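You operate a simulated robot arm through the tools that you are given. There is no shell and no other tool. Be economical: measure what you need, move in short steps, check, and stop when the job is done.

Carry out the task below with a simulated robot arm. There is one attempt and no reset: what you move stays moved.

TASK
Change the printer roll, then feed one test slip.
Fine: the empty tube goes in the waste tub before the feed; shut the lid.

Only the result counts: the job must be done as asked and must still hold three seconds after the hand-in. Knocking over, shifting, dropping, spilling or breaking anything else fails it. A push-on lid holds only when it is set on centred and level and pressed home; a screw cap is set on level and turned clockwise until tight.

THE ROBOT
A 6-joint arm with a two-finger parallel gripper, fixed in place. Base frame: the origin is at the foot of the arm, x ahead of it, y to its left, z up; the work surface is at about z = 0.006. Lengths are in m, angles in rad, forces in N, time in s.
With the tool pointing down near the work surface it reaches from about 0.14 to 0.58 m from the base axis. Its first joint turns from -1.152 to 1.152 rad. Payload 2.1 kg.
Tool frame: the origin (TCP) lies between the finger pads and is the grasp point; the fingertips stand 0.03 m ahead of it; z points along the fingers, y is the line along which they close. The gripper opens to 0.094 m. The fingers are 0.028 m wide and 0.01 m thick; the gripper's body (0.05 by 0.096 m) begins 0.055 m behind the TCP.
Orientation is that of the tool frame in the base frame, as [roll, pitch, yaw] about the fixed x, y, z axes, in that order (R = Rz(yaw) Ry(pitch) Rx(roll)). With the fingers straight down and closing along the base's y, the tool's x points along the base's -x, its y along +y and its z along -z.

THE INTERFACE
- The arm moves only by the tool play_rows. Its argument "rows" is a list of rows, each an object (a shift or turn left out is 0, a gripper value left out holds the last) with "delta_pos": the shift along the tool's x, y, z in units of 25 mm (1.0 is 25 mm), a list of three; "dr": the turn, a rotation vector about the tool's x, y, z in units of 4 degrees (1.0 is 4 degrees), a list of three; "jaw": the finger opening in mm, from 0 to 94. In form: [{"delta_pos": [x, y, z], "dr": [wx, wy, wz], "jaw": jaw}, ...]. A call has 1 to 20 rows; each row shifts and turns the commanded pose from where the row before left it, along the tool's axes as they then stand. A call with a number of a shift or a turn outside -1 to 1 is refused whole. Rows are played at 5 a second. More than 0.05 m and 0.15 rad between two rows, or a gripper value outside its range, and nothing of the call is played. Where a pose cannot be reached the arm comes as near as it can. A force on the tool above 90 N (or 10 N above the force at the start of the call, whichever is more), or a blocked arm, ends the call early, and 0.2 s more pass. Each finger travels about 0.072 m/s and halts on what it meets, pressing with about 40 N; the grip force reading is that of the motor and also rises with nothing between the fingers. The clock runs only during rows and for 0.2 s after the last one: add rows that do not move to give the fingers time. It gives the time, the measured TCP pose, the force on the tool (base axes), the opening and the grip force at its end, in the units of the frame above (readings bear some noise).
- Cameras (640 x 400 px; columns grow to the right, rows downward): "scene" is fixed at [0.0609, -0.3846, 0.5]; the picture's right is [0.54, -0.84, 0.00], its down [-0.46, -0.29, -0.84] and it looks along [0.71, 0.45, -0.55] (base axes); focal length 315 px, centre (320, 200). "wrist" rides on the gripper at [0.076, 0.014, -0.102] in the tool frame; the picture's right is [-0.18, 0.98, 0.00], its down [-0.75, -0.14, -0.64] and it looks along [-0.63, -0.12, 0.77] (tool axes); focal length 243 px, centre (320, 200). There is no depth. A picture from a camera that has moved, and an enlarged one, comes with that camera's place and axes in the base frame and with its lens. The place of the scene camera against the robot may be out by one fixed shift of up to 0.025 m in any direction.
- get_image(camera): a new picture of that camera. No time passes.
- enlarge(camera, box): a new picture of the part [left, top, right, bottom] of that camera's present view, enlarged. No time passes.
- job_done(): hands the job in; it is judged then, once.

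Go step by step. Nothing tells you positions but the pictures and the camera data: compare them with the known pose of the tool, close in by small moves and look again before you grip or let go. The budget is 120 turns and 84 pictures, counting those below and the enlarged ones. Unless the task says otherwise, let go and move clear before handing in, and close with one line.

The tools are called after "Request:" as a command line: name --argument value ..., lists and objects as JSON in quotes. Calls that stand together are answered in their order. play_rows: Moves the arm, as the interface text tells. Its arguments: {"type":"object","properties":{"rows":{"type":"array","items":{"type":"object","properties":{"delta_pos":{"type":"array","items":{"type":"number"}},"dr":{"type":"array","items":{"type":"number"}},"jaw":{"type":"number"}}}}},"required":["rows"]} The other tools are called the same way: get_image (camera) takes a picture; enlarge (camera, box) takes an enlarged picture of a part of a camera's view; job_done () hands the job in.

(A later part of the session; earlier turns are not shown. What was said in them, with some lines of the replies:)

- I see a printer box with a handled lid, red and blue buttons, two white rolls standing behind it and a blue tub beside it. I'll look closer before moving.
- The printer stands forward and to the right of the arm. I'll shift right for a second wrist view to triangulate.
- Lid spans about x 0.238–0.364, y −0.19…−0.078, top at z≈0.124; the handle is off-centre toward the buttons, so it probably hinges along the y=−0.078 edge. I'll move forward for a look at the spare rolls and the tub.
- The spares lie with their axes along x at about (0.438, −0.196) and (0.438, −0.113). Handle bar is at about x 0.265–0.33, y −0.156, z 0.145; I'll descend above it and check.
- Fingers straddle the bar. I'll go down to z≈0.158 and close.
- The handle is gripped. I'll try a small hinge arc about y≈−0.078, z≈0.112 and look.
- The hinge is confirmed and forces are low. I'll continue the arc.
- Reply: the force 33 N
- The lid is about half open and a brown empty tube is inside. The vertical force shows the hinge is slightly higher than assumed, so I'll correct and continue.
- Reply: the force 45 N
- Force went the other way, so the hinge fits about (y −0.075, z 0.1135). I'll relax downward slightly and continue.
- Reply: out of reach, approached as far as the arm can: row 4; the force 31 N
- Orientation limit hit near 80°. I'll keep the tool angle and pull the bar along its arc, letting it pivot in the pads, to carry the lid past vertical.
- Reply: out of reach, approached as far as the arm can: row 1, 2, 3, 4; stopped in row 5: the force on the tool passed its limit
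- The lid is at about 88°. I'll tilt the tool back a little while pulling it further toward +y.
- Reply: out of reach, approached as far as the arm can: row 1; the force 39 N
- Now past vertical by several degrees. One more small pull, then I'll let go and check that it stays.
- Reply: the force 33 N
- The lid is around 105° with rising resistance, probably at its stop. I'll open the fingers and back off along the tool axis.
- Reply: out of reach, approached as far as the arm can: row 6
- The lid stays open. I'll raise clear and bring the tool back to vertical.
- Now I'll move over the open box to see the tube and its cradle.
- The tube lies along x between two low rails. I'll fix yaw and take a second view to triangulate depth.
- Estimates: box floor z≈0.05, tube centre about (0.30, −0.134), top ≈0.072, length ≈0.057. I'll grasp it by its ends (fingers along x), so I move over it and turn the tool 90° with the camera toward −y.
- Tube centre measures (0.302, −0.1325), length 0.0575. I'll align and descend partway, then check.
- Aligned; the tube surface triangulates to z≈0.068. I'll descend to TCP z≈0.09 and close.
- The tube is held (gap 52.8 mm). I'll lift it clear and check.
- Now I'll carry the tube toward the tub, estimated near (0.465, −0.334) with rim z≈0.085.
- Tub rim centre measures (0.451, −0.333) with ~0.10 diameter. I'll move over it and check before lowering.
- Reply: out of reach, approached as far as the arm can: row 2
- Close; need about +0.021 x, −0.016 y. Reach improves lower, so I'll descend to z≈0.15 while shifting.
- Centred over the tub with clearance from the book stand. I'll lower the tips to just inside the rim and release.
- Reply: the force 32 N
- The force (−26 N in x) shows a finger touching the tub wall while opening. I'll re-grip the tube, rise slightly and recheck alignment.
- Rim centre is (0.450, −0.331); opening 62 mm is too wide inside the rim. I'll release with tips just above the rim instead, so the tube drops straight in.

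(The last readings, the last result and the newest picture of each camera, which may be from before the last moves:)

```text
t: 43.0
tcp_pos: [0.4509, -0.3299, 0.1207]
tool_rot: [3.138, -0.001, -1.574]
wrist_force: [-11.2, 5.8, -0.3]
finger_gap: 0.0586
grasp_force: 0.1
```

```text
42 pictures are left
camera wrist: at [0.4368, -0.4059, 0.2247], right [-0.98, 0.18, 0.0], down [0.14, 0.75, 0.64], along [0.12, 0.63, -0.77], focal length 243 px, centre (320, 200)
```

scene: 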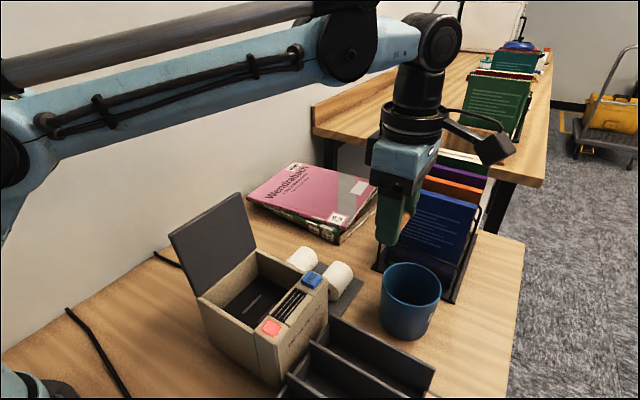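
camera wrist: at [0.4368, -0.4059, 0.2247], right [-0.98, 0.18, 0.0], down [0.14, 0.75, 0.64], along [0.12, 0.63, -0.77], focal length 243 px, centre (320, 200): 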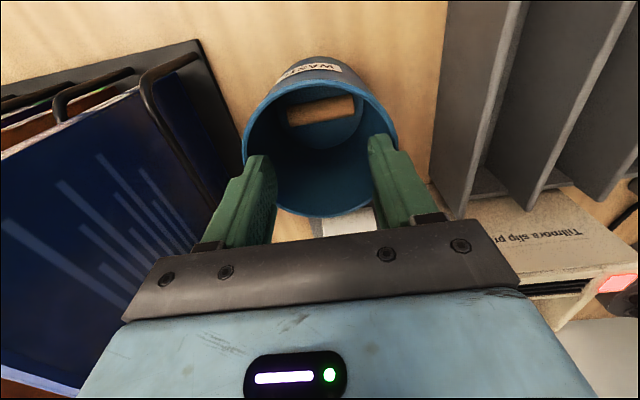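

The tube is in the tub; fingers are still brushing the walls. I'll narrow the jaw and rise straight up.

Request:
play_rows --rows '[{"jaw": 50}, {}, {"delta_pos": [0, 0, -1]}, {"delta_pos": [0, 0, -1]}, {"delta_pos": [-1, 0.6, -1]}, {"delta_pos": [-1, 0.6, -1]}, {"delta_pos": [-1, 0.6, -1]}, {}]'

Request:
get_image --camera "scene"

Request:
get_image --camera "wrist"

```text
t: 44.8
tcp_pos: [0.4042, -0.2526, 0.246]
tool_rot: [3.141, -0.003, -1.573]
wrist_force: [0.9, 0.1, -0.6]
finger_gap: 0.05
grasp_force: 0.2
```

```text
41 pictures are left
```

scene: 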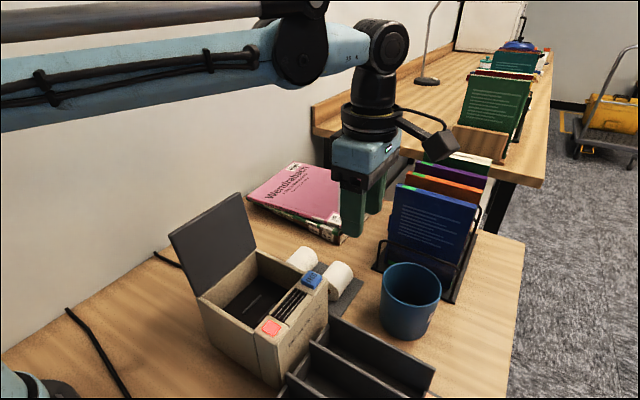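

```text
40 pictures are left
camera wrist: at [0.3902, -0.3294, 0.3494], right [-0.98, 0.18, 0.0], down [0.14, 0.75, 0.64], along [0.12, 0.63, -0.77], focal length 243 px, centre (320, 200)
```

wrist: 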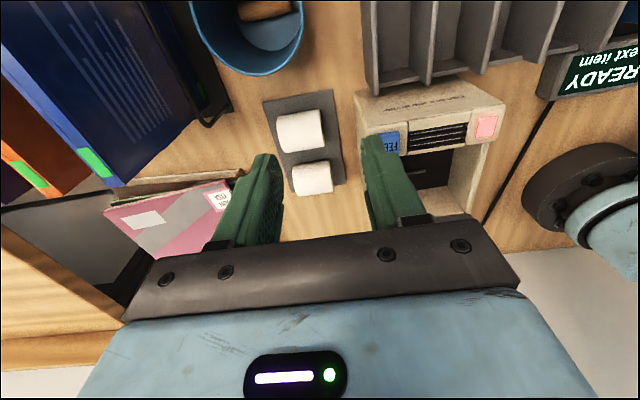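

Tub unmoved, tube inside. Now I'll measure the spare rolls.

Request:
enlarge --camera "wrist" --box '[240, 70, 380, 210]'

```text
2.86 times, centred on (310, 140) of wrist
camera zoom: at [0.3902, -0.3294, 0.3494], right [-0.98, 0.18, 0.0], down [0.14, 0.75, 0.64], along [0.12, 0.63, -0.77], focal length 693 px, centre (349, 371)
```

zoom: 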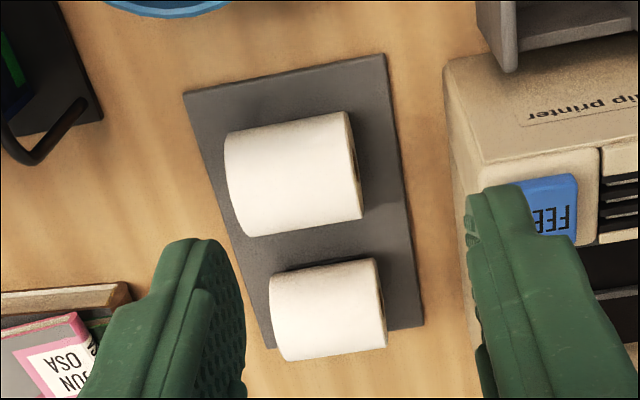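

Both rolls look equal (~0.06 long, ~0.05 diameter). I'll take the one at about (0.441, −0.12), gripping by its ends as with the tube.

Request:
play_rows --rows '[{"delta_pos": [-1, -0.3, 0], "jaw": 80}, {"delta_pos": [-1, -0.3, 0]}, {"delta_pos": [-1, -0.3, 0]}, {"delta_pos": [-1, -0.3, 0]}, {"delta_pos": [-1, -0.28, 0]}, {"delta_pos": [-0.3, 0, 0]}, {}]'

Request:
get_image --camera "wrist"

Request:
enlarge --camera "wrist" --box '[240, 0, 400, 140]'

```text
t: 46.4
tcp_pos: [0.4422, -0.1201, 0.2445]
tool_rot: [3.14, -0.001, -1.571]
wrist_force: [1.1, 0.2, 0.2]
finger_gap: 0.0799
grasp_force: 0.0
```

```text
38 pictures are left
camera wrist: at [0.4291, -0.1962, 0.3492], right [-0.98, 0.18, 0.0], down [0.14, 0.75, 0.64], along [0.12, 0.63, -0.77], focal length 243 px, centre (320, 200)
```

wrist: 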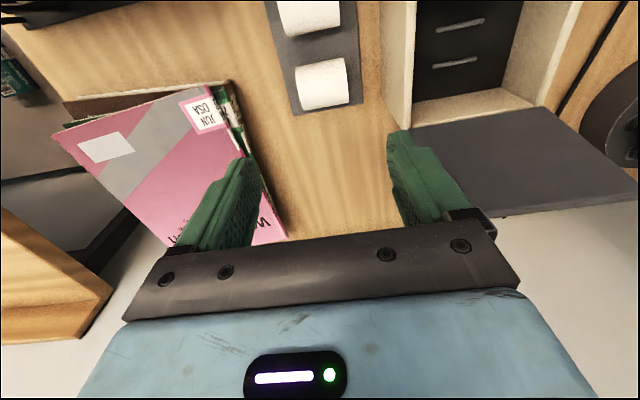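

```text
2.86 times, centred on (320, 70) of wrist
camera zoom: at [0.4291, -0.1962, 0.3492], right [-0.98, 0.18, 0.0], down [0.14, 0.75, 0.64], along [0.12, 0.63, -0.77], focal length 693 px, centre (320, 571)
```

zoom: 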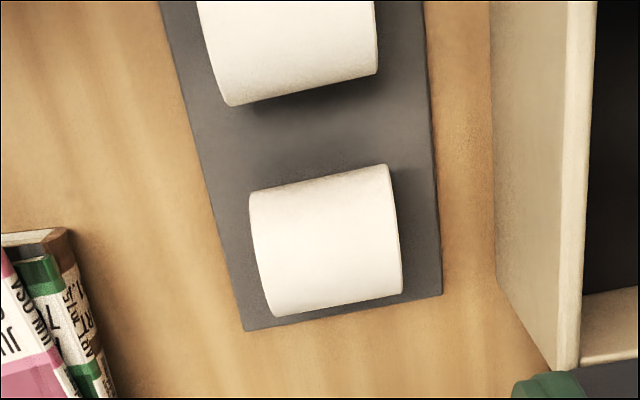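

Roll centre is (0.442, −0.115, 0.032), length ~0.058. Aligning and descending over it.

Request:
play_rows --rows '[{"delta_pos": [-0.21, 0, 1], "jaw": 80}, {"delta_pos": [0, 0, 1]}, {"delta_pos": [0, 0, 1]}, {"delta_pos": [0, 0, 1]}, {"delta_pos": [0, 0, 1]}, {"delta_pos": [0, 0, 0.8]}, {}]'

Request:
get_image --camera "wrist"

```text
t: 48.0
tcp_pos: [0.4424, -0.1191, 0.0998]
tool_rot: [3.141, -0.002, -1.571]
wrist_force: [0.4, 0.0, -0.2]
finger_gap: 0.0801
grasp_force: 0.0
```

```text
36 pictures are left
camera wrist: at [0.4286, -0.1944, 0.2032], right [-0.98, 0.18, 0.0], down [0.14, 0.75, 0.64], along [0.12, 0.63, -0.77], focal length 243 px, centre (320, 200)
```

wrist: 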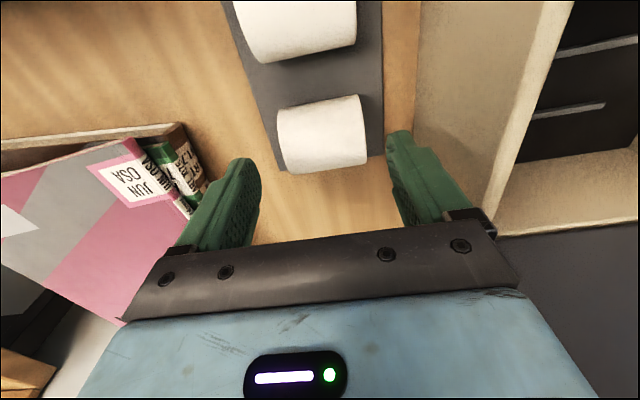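

Aligned in x; small y trim, then down and grip.

Request:
play_rows --rows '[{"delta_pos": [-0.13, 0, 0.7]}, {"delta_pos": [0, 0, 0.7]}, {"delta_pos": [0, 0, 0.7]}, {}, {"jaw": 40}, {}, {}, {}]'

Request:
get_image --camera "wrist"

```text
t: 49.8
tcp_pos: [0.4419, -0.1218, 0.0475]
tool_rot: [-3.141, -0.002, -1.585]
wrist_force: [3.0, 3.1, 9.1]
finger_gap: 0.0612
grasp_force: 19.1
```

```text
35 pictures are left
camera wrist: at [0.4273, -0.197, 0.1519], right [-0.98, 0.2, 0.0], down [0.15, 0.75, 0.64], along [0.13, 0.63, -0.77], focal length 243 px, centre (320, 200)
```

wrist: 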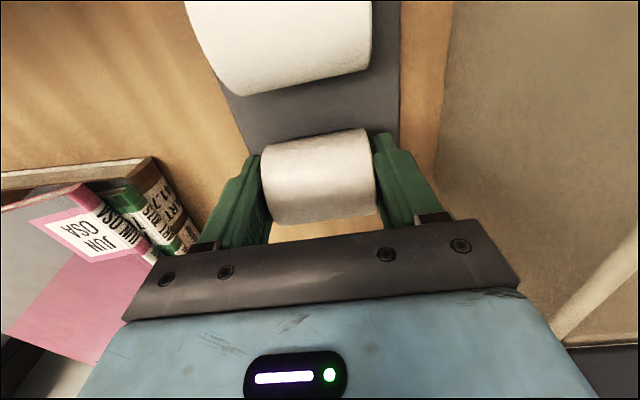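

The grip reading is only 19 N and pose slightly twisted; I'll wait a moment and re-read.

Request:
play_rows --rows '[{}, {}, {}]'

Request:
enlarge --camera "scene" --box '[250, 180, 410, 320]'

Request:
enlarge --camera "wrist" --box '[230, 90, 430, 240]'

```text
t: 50.6
tcp_pos: [0.4407, -0.1209, 0.0467]
tool_rot: [3.141, -0.004, -1.583]
wrist_force: [2.2, -15.5, 13.5]
finger_gap: 0.0605
grasp_force: 39.8
```

```text
2.86 times, centred on (330, 250) of scene
camera zoom: at [0.0608, -0.3848, 0.4999], right [0.54, -0.84, 0.0], down [-0.46, -0.29, -0.84], along [0.71, 0.45, -0.55], focal length 899 px, centre (291, 57)
```

zoom: 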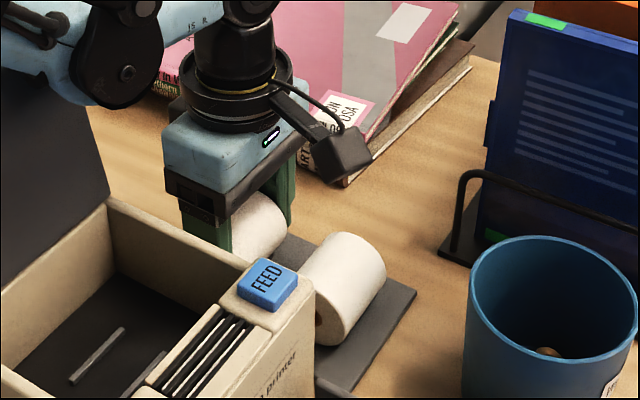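

```text
2.67 times, centred on (330, 165) of wrist
camera zoom: at [0.4265, -0.1966, 0.1511], right [-0.98, 0.2, 0.0], down [0.15, 0.75, 0.64], along [0.13, 0.63, -0.77], focal length 647 px, centre (293, 293)
```

zoom: 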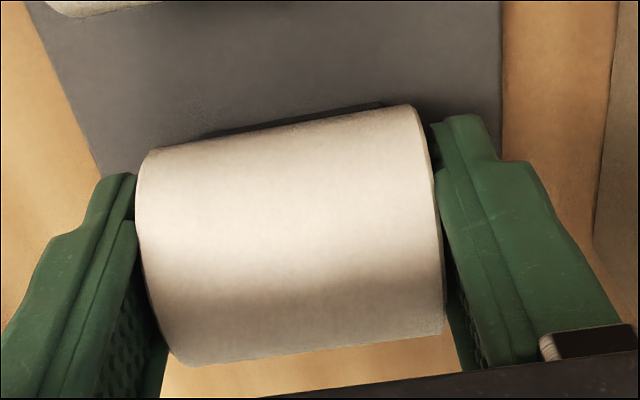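

Something pushes the arm toward −y; I'll check whether the arm is touching the open lid.

Request:
get_image --camera "scene"

```text
32 pictures are left
```

scene: 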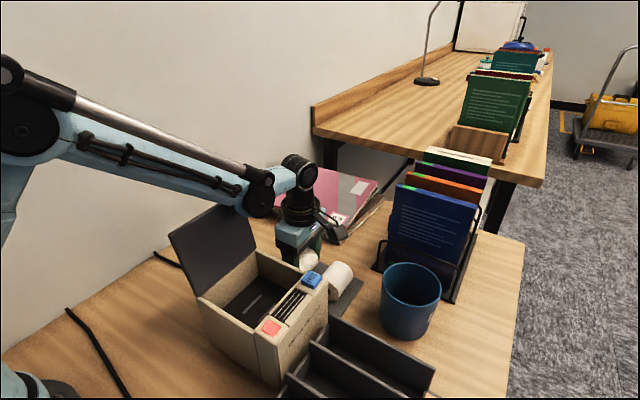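

The forearm is leaning on the lid corner. I'll ease toward −y while lifting the roll straight up.

Request:
play_rows --rows '[{"delta_pos": [0.3, 0, -0.4]}, {"delta_pos": [0.1, 0, -1]}, {"delta_pos": [0.2, 0, -1]}, {"delta_pos": [0.2, 0, -1]}, {"delta_pos": [0, 0, -1]}, {"delta_pos": [0, 0, -1]}, {"delta_pos": [0, 0, -1]}, {"delta_pos": [0, 0, -1]}, {}]'

Request:
get_image --camera "scene"

Request:
get_image --camera "wrist"

```text
t: 52.6
tcp_pos: [0.4442, -0.1351, 0.2333]
tool_rot: [-3.141, -0.002, -1.572]
wrist_force: [1.0, 0.5, -0.4]
finger_gap: 0.0604
grasp_force: 40.3
```

```text
31 pictures are left
```

scene: 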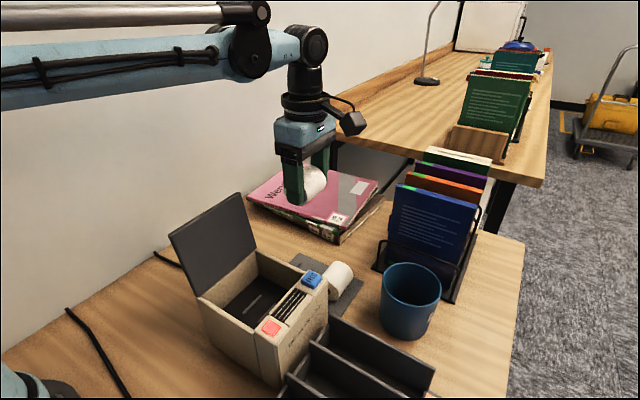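

```text
30 pictures are left
camera wrist: at [0.4308, -0.2106, 0.337], right [-0.98, 0.18, 0.0], down [0.14, 0.75, 0.64], along [0.12, 0.63, -0.77], focal length 243 px, centre (320, 200)
```

wrist: 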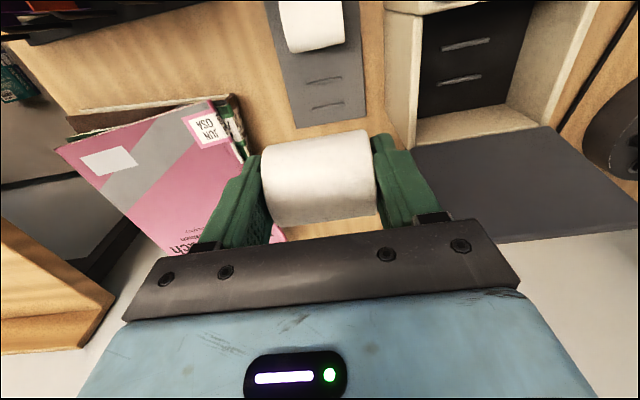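

The roll is held, about 5 mm toward +y of the TCP. Rails' midline is y≈−0.1335, so I move to (0.302, −0.1385) over the box.

Request:
play_rows --rows '[{"delta_pos": [0.14, 1, 0]}, {"delta_pos": [0, 1, 0]}, {"delta_pos": [0, 1, 0]}, {"delta_pos": [0, 1, 0]}, {"delta_pos": [0, 1, 0]}, {"delta_pos": [0, 0.68, 0]}, {"delta_pos": [0, 0, 1]}, {"delta_pos": [0, 0, 1]}, {}]'

Request:
get_image --camera "wrist"

Request:
enlarge --camera "scene" --box '[170, 160, 370, 340]'

```text
t: 54.6
tcp_pos: [0.3021, -0.1372, 0.1833]
tool_rot: [-3.141, 0.0, -1.572]
wrist_force: [0.0, 0.7, -0.9]
finger_gap: 0.0609
grasp_force: 40.3
```

```text
29 pictures are left
camera wrist: at [0.2884, -0.2127, 0.2871], right [-0.98, 0.18, 0.0], down [0.14, 0.75, 0.64], along [0.12, 0.63, -0.77], focal length 243 px, centre (320, 200)
```

wrist: 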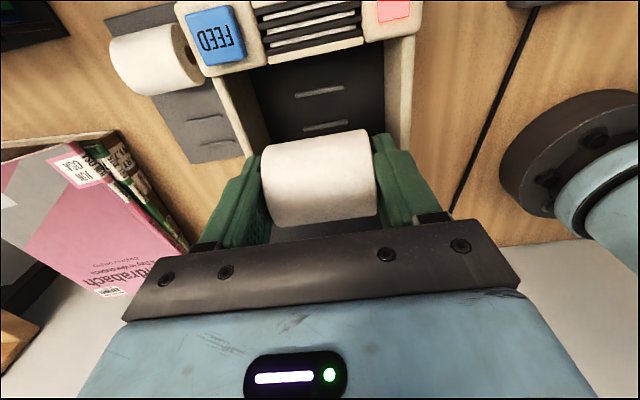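

```text
2.22 times, centred on (270, 250) of scene
camera zoom: at [0.0609, -0.3846, 0.5], right [0.54, -0.84, 0.0], down [-0.46, -0.29, -0.84], along [0.71, 0.45, -0.55], focal length 700 px, centre (431, 89)
```

zoom: 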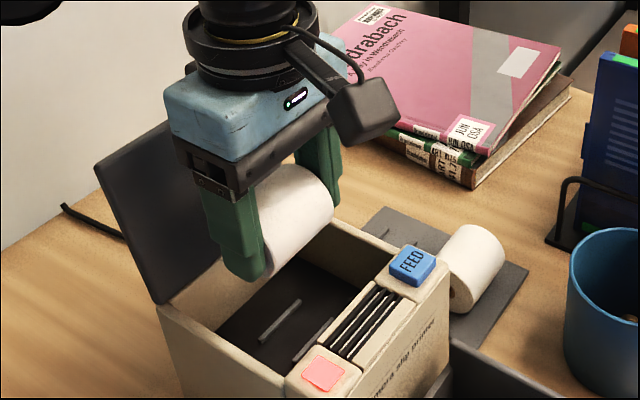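

Alignment over the rails is good. Lowering to z≈0.103, then fine steps until contact.

Request:
play_rows --rows '[{"delta_pos": [0, 0, 0.9]}, {"delta_pos": [0, 0, 0.9]}, {"delta_pos": [0, 0, 0.8]}, {"delta_pos": [0, 0, 0.6]}, {}]'

Request:
play_rows --rows '[{"delta_pos": [0, 0, 0.12]}, {"delta_pos": [0, 0, 0.12]}, {}]'

```text
t: 55.8
tcp_pos: [0.3013, -0.1367, 0.1022]
tool_rot: [3.141, -0.001, -1.57]
wrist_force: [0.3, 0.3, -1.5]
finger_gap: 0.0605
grasp_force: 40.0
```

```text
t: 56.6
tcp_pos: [0.3006, -0.1378, 0.0961]
tool_rot: [-3.139, -0.006, -1.572]
wrist_force: [6.0, -12.5, 31.3]
finger_gap: 0.0604
grasp_force: 39.8
```

The roll is seated on the rails (31 N contact). I'll open the fingers and rise.

Request:
play_rows --rows '[{"delta_pos": [0, 0, -0.05]}, {"jaw": 72}, {}, {}, {"delta_pos": [0, 0, -0.8]}, {"delta_pos": [0, 0, -1]}, {"delta_pos": [0, 0, -1]}, {"delta_pos": [0, 0, -1]}, {"delta_pos": [0, 0, -1]}, {}]'

Request:
get_image --camera "wrist"

Request:
enlarge --camera "scene" --box '[170, 180, 350, 340]'

```text
t: 58.8
tcp_pos: [0.299, -0.137, 0.2175]
tool_rot: [-3.141, -0.003, -1.571]
wrist_force: [-0.5, 0.3, -0.3]
finger_gap: 0.0718
grasp_force: 0.1
```

```text
27 pictures are left
camera wrist: at [0.2868, -0.2123, 0.321], right [-0.98, 0.18, 0.0], down [0.14, 0.75, 0.64], along [0.12, 0.63, -0.77], focal length 243 px, centre (320, 200)
```

wrist: 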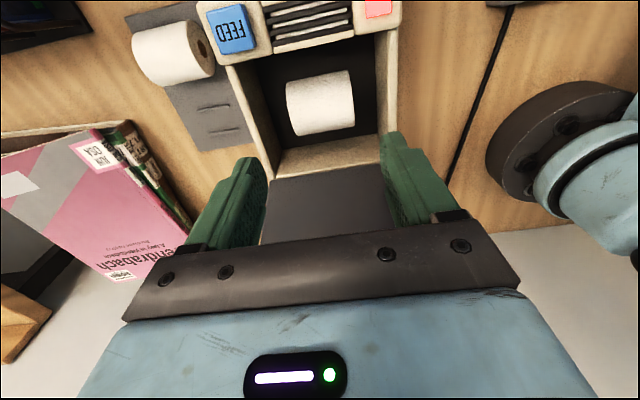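

```text
2.50 times, centred on (260, 260) of scene
camera zoom: at [0.0609, -0.3846, 0.5], right [0.54, -0.84, 0.0], down [-0.46, -0.29, -0.84], along [0.71, 0.45, -0.55], focal length 787 px, centre (470, 50)
```

zoom: 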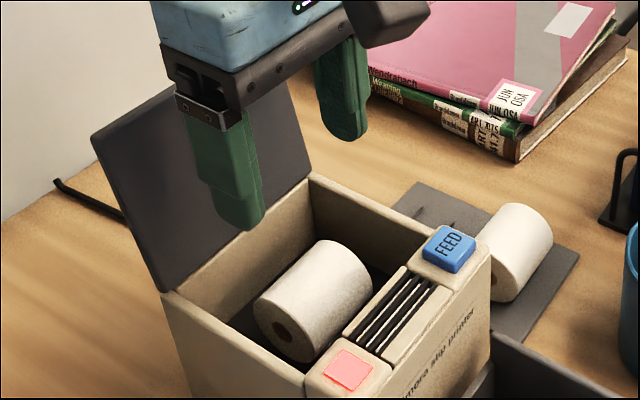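

The roll is seated between the rails. To close the lid gently I'll go back behind it and retake the handle with the earlier pose, first rising, moving over and turning back.

Request:
play_rows --rows '[{"delta_pos": [0, 0, -1], "jaw": 30}, {"delta_pos": [0, 0, -1]}, {"delta_pos": [0, 0, -1]}, {"delta_pos": [0, 0, -1]}, {"delta_pos": [0, 0, -0.84]}, {"dr": [0, 0, 1]}, {"dr": [0, 0, 1]}, {"dr": [0, 0, 1]}, {"dr": [0, 0, 1]}, {"dr": [0, 0, 1]}, {"dr": [0, 0, 1]}, {"dr": [0, 0, 1]}, {"dr": [0, 0, 1]}, {"dr": [0, 0, 1]}, {"dr": [0, 0, 1]}, {"dr": [0, 0, 1]}, {"dr": [0, 0, 1]}]'

Request:
play_rows --rows '[{"dr": [0, 0, 1]}, {"dr": [0, 0, 1]}, {"dr": [0, 0, 1]}, {"dr": [0, 0, 1]}, {"dr": [0, 0, 1]}, {"dr": [0, 0, 1]}, {"dr": [0, 0, 1]}, {"dr": [0, 0, 1]}, {"dr": [0, 0, 1]}, {"dr": [0, 0, 1]}, {"dr": [0, 0, 0.5]}, {"delta_pos": [-0.1, 1, 0]}, {"delta_pos": [-0.1, 1, 0]}, {"delta_pos": [-0.1, 1, 0]}, {"delta_pos": [0, 1, 0]}, {"delta_pos": [0, 1, 0]}, {"delta_pos": [0, 0.68, 0]}, {}]'

```text
t: 62.4
tcp_pos: [0.3014, -0.1375, 0.3384]
tool_rot: [-3.14, -0.001, -2.409]
wrist_force: [-1.2, 1.3, 0.2]
finger_gap: 0.0299
grasp_force: 0.1
```

```text
t: 66.2
tcp_pos: [0.3079, 0.0062, 0.3395]
tool_rot: [-3.14, 0.002, -3.141]
wrist_force: [0.3, -0.6, -0.8]
finger_gap: 0.0302
grasp_force: 0.1
```

Now tilt and lower to the approach pose behind the lid.

Request:
play_rows --rows '[{"dr": [1, 0, 0]}, {"dr": [1, 0, 0]}, {"dr": [1, 0, 0]}, {"dr": [1, 0, 0]}, {"dr": [1, 0, 0]}, {"dr": [1, 0, 0]}, {"dr": [1, 0, 0]}, {"dr": [1, 0, 0]}, {"dr": [1, 0, 0]}, {"dr": [1, 0, 0]}, {"dr": [1, 0, 0]}, {"dr": [1, 0, 0]}, {"dr": [1, 0, 0]}, {"dr": [1, 0, 0]}, {"dr": [0.8, 0, 0]}, {}]'

Request:
play_rows --rows '[{"delta_pos": [0, 0.86, 0.51]}, {"delta_pos": [0, 0.86, 0.51]}, {"delta_pos": [0, 0.86, 0.51]}, {"delta_pos": [0, 0.86, 0.51]}, {"delta_pos": [0, 0.86, 0.51]}, {}]'

Request:
enlarge --camera "scene" --box '[130, 140, 310, 300]'

Request:
get_image --camera "wrist"

```text
t: 69.6
tcp_pos: [0.308, 0.0064, 0.338]
tool_rot: [-2.105, 0.0, 3.141]
wrist_force: [0.3, 0.5, 0.0]
finger_gap: 0.0299
grasp_force: 0.1
```

```text
t: 71.0
tcp_pos: [0.3092, 0.0051, 0.2143]
tool_rot: [-2.108, 0.0, -3.141]
wrist_force: [-0.2, 0.2, -0.3]
finger_gap: 0.0302
grasp_force: 0.0
```

```text
2.50 times, centred on (220, 220) of scene
camera zoom: at [0.0609, -0.3846, 0.5], right [0.54, -0.84, 0.0], down [-0.46, -0.29, -0.84], along [0.71, 0.45, -0.55], focal length 787 px, centre (570, 150)
```

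zoom: 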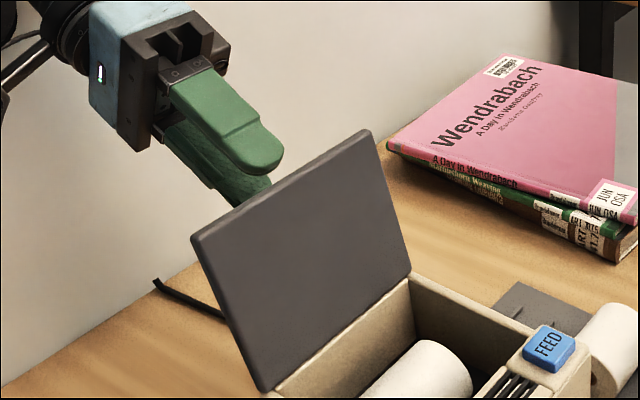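

```text
24 pictures are left
camera wrist: at [0.2343, 0.1003, 0.2549], right [0.18, 0.5, -0.85], down [0.75, 0.48, 0.45], along [0.63, -0.72, -0.29], focal length 243 px, centre (320, 200)
```

wrist: 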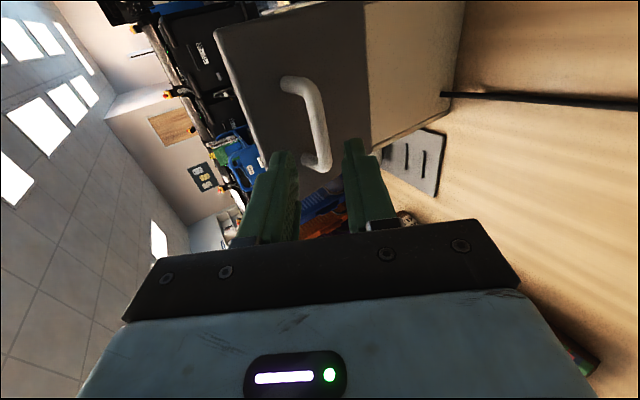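

The bar sits between the fingers along the approach direction. Approaching and closing.

Request:
play_rows --rows '[{"delta_pos": [0.2, 0, 0.45]}, {"delta_pos": [0, 0, 0.45]}, {"delta_pos": [0, 0, 0.35]}, {}, {"jaw": 0}, {}, {}]'

Request:
get_image --camera "wrist"

```text
t: 72.6
tcp_pos: [0.3038, -0.0216, 0.1984]
tool_rot: [-2.108, 0.0, 3.139]
wrist_force: [-0.7, 0.3, 1.7]
finger_gap: 0.0096
grasp_force: 43.4
```

```text
23 pictures are left
camera wrist: at [0.2288, 0.0733, 0.2389], right [0.19, 0.5, -0.85], down [0.75, 0.48, 0.45], along [0.63, -0.72, -0.29], focal length 243 px, centre (320, 200)
```

wrist: 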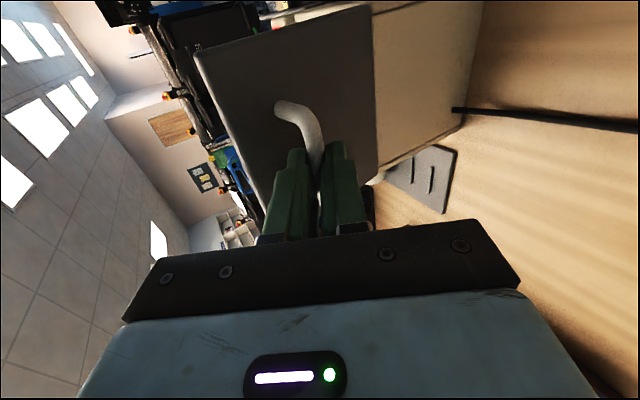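

Handle gripped. I'll swing the lid back along its arc, letting the bar pivot in the pads, in two checked stages.

Request:
play_rows --rows '[{"delta_pos": [0, -0.323, 0.222]}, {"delta_pos": [0, -0.305, 0.261]}, {"delta_pos": [0, -0.265, 0.289]}, {}]'

Request:
enlarge --camera "scene" --box '[130, 140, 330, 310]'

```text
t: 73.6
tcp_pos: [0.3044, -0.0493, 0.2071]
tool_rot: [-2.102, 0.003, -3.141]
wrist_force: [10.7, 3.1, 18.1]
finger_gap: 0.0092
grasp_force: 43.2
```

```text
2.35 times, centred on (230, 225) of scene
camera zoom: at [0.0609, -0.3846, 0.5], right [0.54, -0.84, 0.0], down [-0.46, -0.29, -0.84], along [0.71, 0.45, -0.55], focal length 741 px, centre (532, 141)
```

zoom: 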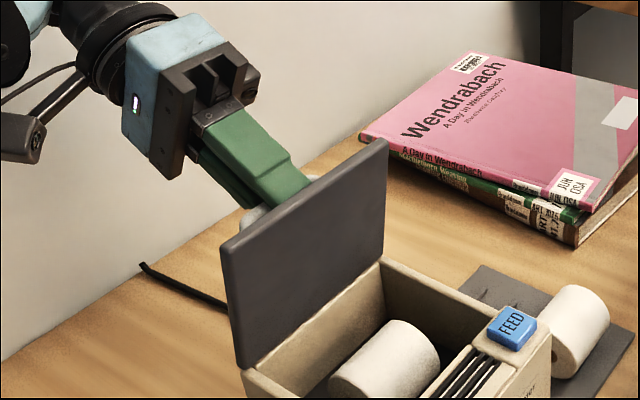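

Request:
play_rows --rows '[{"delta_pos": [0, -0.235, 0.316]}, {"delta_pos": [0, -0.199, 0.342]}, {"delta_pos": [0, -0.159, 0.361]}, {}]'

Request:
enlarge --camera "scene" --box '[130, 140, 330, 310]'

```text
t: 74.6
tcp_pos: [0.3042, -0.0806, 0.2058]
tool_rot: [-2.1, 0.0, 3.141]
wrist_force: [3.4, -4.9, 23.3]
finger_gap: 0.0092
grasp_force: 43.0
```

```text
2.35 times, centred on (230, 225) of scene
camera zoom: at [0.0608, -0.3846, 0.5], right [0.54, -0.84, 0.0], down [-0.46, -0.29, -0.84], along [0.71, 0.45, -0.55], focal length 741 px, centre (532, 141)
```

zoom: 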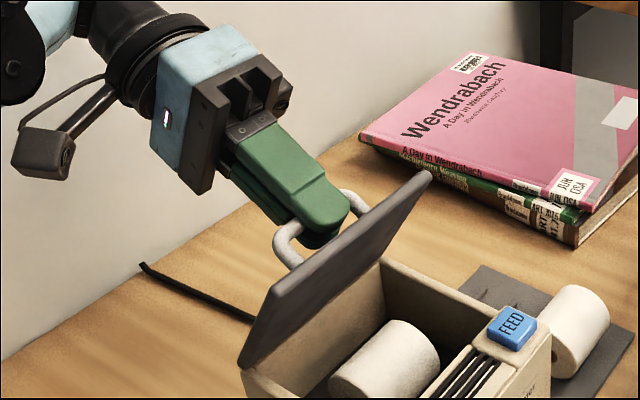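

Consistent with the opening path. Now the locked reverse arc, first half.

Request:
play_rows --rows '[{"delta_pos": [0, -0.109, 0.234], "dr": [-1, 0, 0]}, {"delta_pos": [0, -0.109, 0.234], "dr": [-1, 0, 0]}, {"delta_pos": [0, -0.109, 0.234], "dr": [-1, 0, 0]}, {"delta_pos": [0, -0.109, 0.234], "dr": [-1, 0, 0]}, {"delta_pos": [0, -0.109, 0.234], "dr": [-1, 0, 0]}, {"delta_pos": [0, -0.109, 0.234], "dr": [-1, 0, 0]}, {"delta_pos": [0, -0.109, 0.234], "dr": [-1, 0, 0]}, {}]'

```text
t: 76.4
tcp_pos: [0.3042, -0.1238, 0.1938]
tool_rot: [-2.589, 0.003, -3.139]
wrist_force: [21.3, -17.6, 20.0]
finger_gap: 0.0093
grasp_force: 43.0
```

Request:
play_rows --rows '[{"delta_pos": [0, -0.109, 0.234], "dr": [-1, 0, 0]}, {"delta_pos": [0, -0.109, 0.234], "dr": [-1, 0, 0]}, {"delta_pos": [0, -0.109, 0.234], "dr": [-1, 0, 0]}, {"delta_pos": [0, -0.109, 0.234], "dr": [-1, 0, 0]}, {}]'

Request:
enlarge --camera "scene" --box '[160, 180, 340, 340]'

```text
t: 77.6
tcp_pos: [0.3039, -0.1447, 0.1765]
tool_rot: [-2.865, 0.002, -3.141]
wrist_force: [13.0, -27.6, 17.3]
finger_gap: 0.0092
grasp_force: 43.4
```

```text
2.50 times, centred on (250, 260) of scene
camera zoom: at [0.0608, -0.3846, 0.5], right [0.54, -0.84, 0.0], down [-0.46, -0.29, -0.84], along [0.71, 0.45, -0.55], focal length 787 px, centre (495, 50)
```

zoom: 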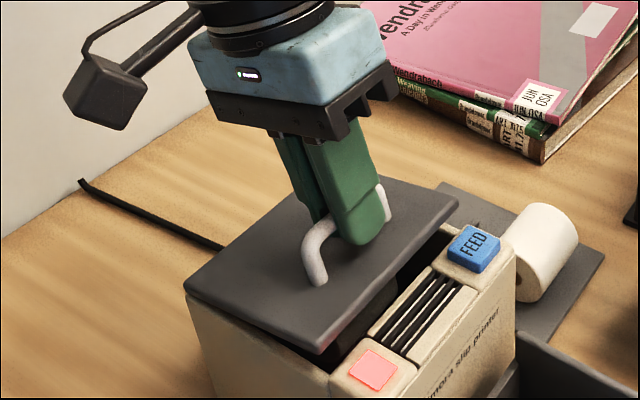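

Almost closed. Relaxing slightly toward −y and finishing the arc.

Request:
play_rows --rows '[{"delta_pos": [0, -0.19, 0.234], "dr": [-1, 0, 0]}, {"delta_pos": [0, -0.109, 0.234], "dr": [-1, 0, 0]}, {"delta_pos": [0, -0.109, 0.234], "dr": [-1, 0, 0]}, {"delta_pos": [0, -0.08, 0.15], "dr": [-0.9, 0, 0]}, {}]'

Request:
enlarge --camera "scene" --box '[160, 180, 340, 340]'

```text
t: 78.8
tcp_pos: [0.3029, -0.1553, 0.1578]
tool_rot: [3.13, -0.002, -3.139]
wrist_force: [0.8, 12.9, 39.0]
finger_gap: 0.0094
grasp_force: 42.7
```

```text
2.50 times, centred on (250, 260) of scene
camera zoom: at [0.0608, -0.3845, 0.5001], right [0.54, -0.84, 0.0], down [-0.46, -0.29, -0.84], along [0.71, 0.45, -0.55], focal length 787 px, centre (495, 50)
```

zoom: 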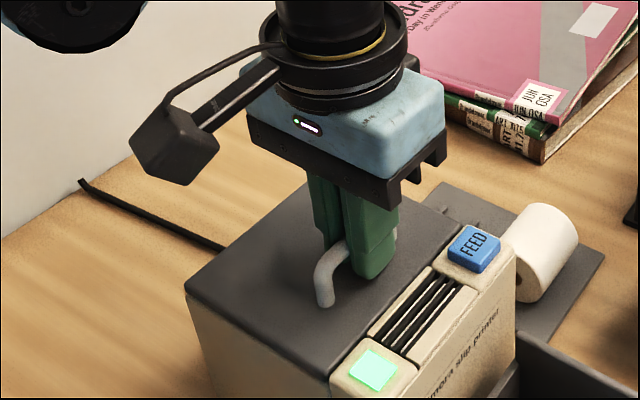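

The lid is shut and the status light is green. I'll release, rise and move over FEED (≈0.346, −0.207) with fingers closed.

Request:
play_rows --rows '[{"jaw": 30}, {}, {}, {"delta_pos": [0, 0, -1]}, {"delta_pos": [0, 0, -1]}, {"delta_pos": [-0.6, -0.7, -0.5], "jaw": 0}, {"delta_pos": [-0.6, -0.7, 0]}, {"delta_pos": [-0.5, -0.66, 0]}, {}]'

Request:
get_image --camera "wrist"

Request:
enlarge --camera "scene" --box '[190, 180, 370, 340]'

```text
t: 80.8
tcp_pos: [0.3458, -0.2086, 0.2183]
tool_rot: [3.135, 0.0, -3.139]
wrist_force: [-0.1, -0.6, -0.3]
finger_gap: 0.0
grasp_force: 33.6
```

```text
18 pictures are left
camera wrist: at [0.2702, -0.1947, 0.3224], right [0.18, 0.98, 0.0], down [0.75, -0.14, 0.64], along [0.63, -0.11, -0.77], focal length 243 px, centre (320, 200)
```

wrist: 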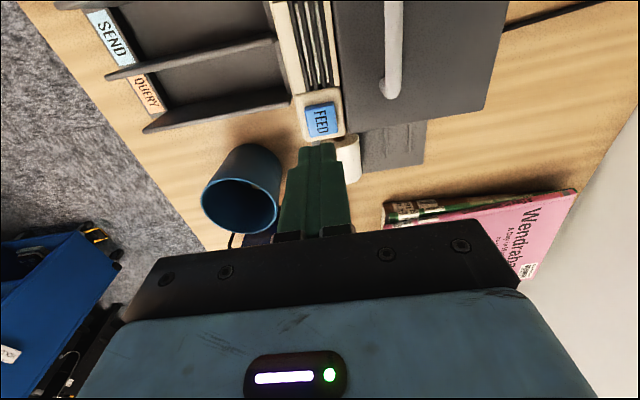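

```text
2.50 times, centred on (280, 260) of scene
camera zoom: at [0.0609, -0.3846, 0.5], right [0.54, -0.84, 0.0], down [-0.46, -0.29, -0.84], along [0.71, 0.45, -0.55], focal length 787 px, centre (420, 50)
```

zoom: 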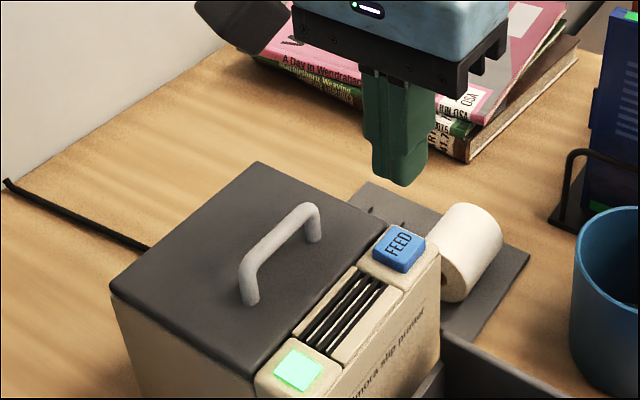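

FEED is at (0.344, −0.206). Lowering above it, then pressing once gently.

Request:
play_rows --rows '[{"delta_pos": [0.05, 0.1, 0.7]}, {"delta_pos": [0, 0, 0.7]}, {"delta_pos": [0, 0, 0.6]}, {}]'

Request:
play_rows --rows '[{"delta_pos": [0, 0, 0.12]}, {"delta_pos": [0, 0, 0.1]}, {}]'

Request:
enlarge --camera "scene" --box '[230, 220, 370, 340]'

```text
t: 81.8
tcp_pos: [0.3446, -0.2065, 0.1673]
tool_rot: [3.137, 0.0, 3.142]
wrist_force: [-0.2, 0.0, 0.0]
finger_gap: 0.0001
grasp_force: 32.9
```

```text
t: 82.6
tcp_pos: [0.3448, -0.2066, 0.1633]
tool_rot: [3.136, 0.002, -3.14]
wrist_force: [-0.1, 0.5, -0.1]
finger_gap: 0.0002
grasp_force: 33.1
```

```text
3.33 times, centred on (300, 280) of scene
camera zoom: at [0.0609, -0.3846, 0.5], right [0.54, -0.84, 0.0], down [-0.46, -0.29, -0.84], along [0.71, 0.45, -0.55], focal length 1049 px, centre (387, -67)
```

zoom: 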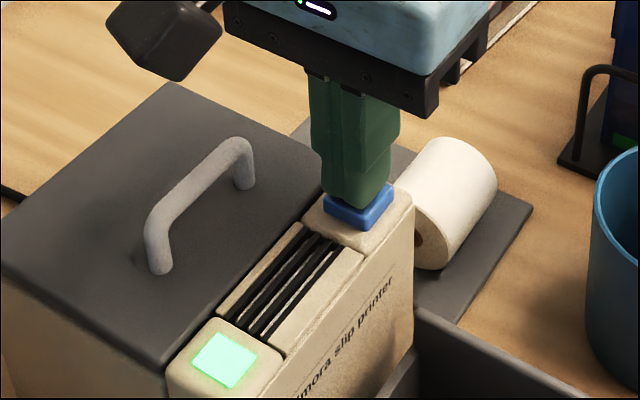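

Just above the button. Pressing further in small steps.

Request:
play_rows --rows '[{"delta_pos": [0, 0, 0.12]}, {"delta_pos": [0, 0, 0.1]}, {}]'

```text
t: 83.4
tcp_pos: [0.3447, -0.2065, 0.1588]
tool_rot: [3.137, -0.002, -3.141]
wrist_force: [1.6, 0.2, 3.2]
finger_gap: 0.0
grasp_force: 33.6
```

Request:
play_rows --rows '[{"delta_pos": [0, 0, 0.08]}, {"delta_pos": [0, 0, 0.08]}, {}]'

Request:
enlarge --camera "scene" --box '[230, 220, 370, 340]'

```text
t: 84.2
tcp_pos: [0.3438, -0.2055, 0.1553]
tool_rot: [3.136, -0.002, 3.141]
wrist_force: [1.5, 3.7, 25.2]
finger_gap: 0.0003
grasp_force: 33.5
```

```text
3.33 times, centred on (300, 280) of scene
camera zoom: at [0.0608, -0.3846, 0.5001], right [0.54, -0.84, 0.0], down [-0.46, -0.29, -0.84], along [0.71, 0.45, -0.55], focal length 1049 px, centre (387, -67)
```

zoom: 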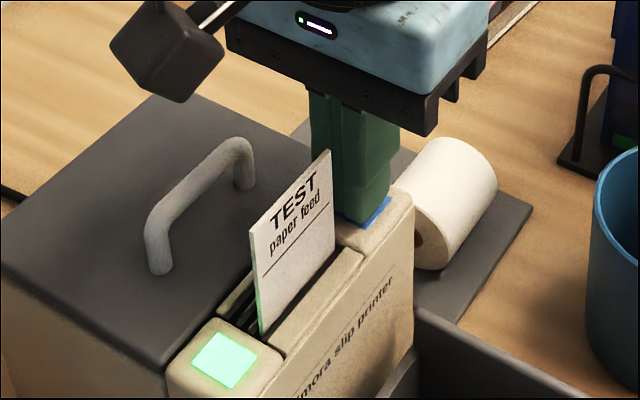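

The test slip came out. I'll rise straight up and clear, without touching the slip.

Request:
play_rows --rows '[{"delta_pos": [0, 0, -0.6]}, {"delta_pos": [0, 0, -1]}, {"delta_pos": [0, 0, -1]}, {"delta_pos": [0, 0, -1]}, {"delta_pos": [0, 0, -1]}, {"delta_pos": [0, 0, -1]}, {}]'

Request:
get_image --camera "scene"

Request:
enlarge --camera "scene" --box '[190, 220, 450, 380]'

```text
t: 85.8
tcp_pos: [0.3453, -0.2098, 0.2951]
tool_rot: [3.135, 0.0, -3.14]
wrist_force: [-0.1, -0.7, 0.3]
finger_gap: 0.0
grasp_force: 32.9
```

```text
14 pictures are left
```

scene: 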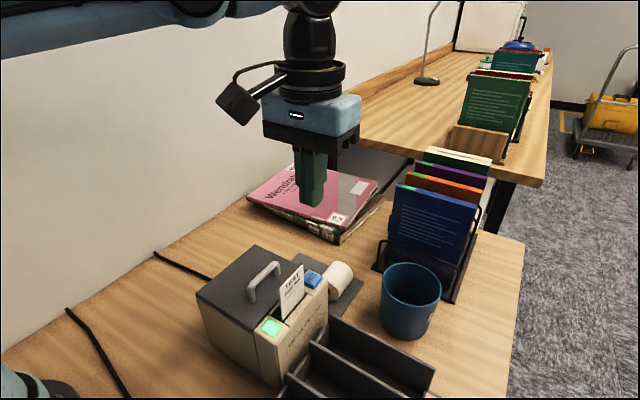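

```text
2.46 times, centred on (320, 300) of scene
camera zoom: at [0.0609, -0.3846, 0.5], right [0.54, -0.84, 0.0], down [-0.46, -0.29, -0.84], along [0.71, 0.45, -0.55], focal length 775 px, centre (320, -46)
```

zoom: 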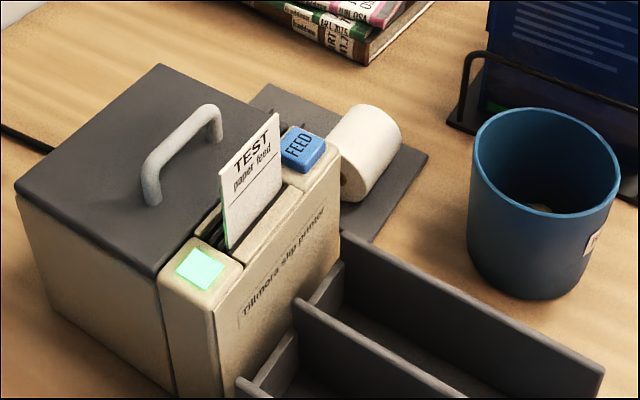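

The lid is shut, the light is green, one slip is out, the tube is in the waste tub and the arm is clear. Handing in.

Request:
job_done

```text
The job is handed in.
```

The printer has a fresh roll, the empty tube went into the waste tub before the feed, the lid is shut, and one test slip has been fed. The arm leaned lightly on the open lid and a finger brushed the tub, but neither appears to have moved.
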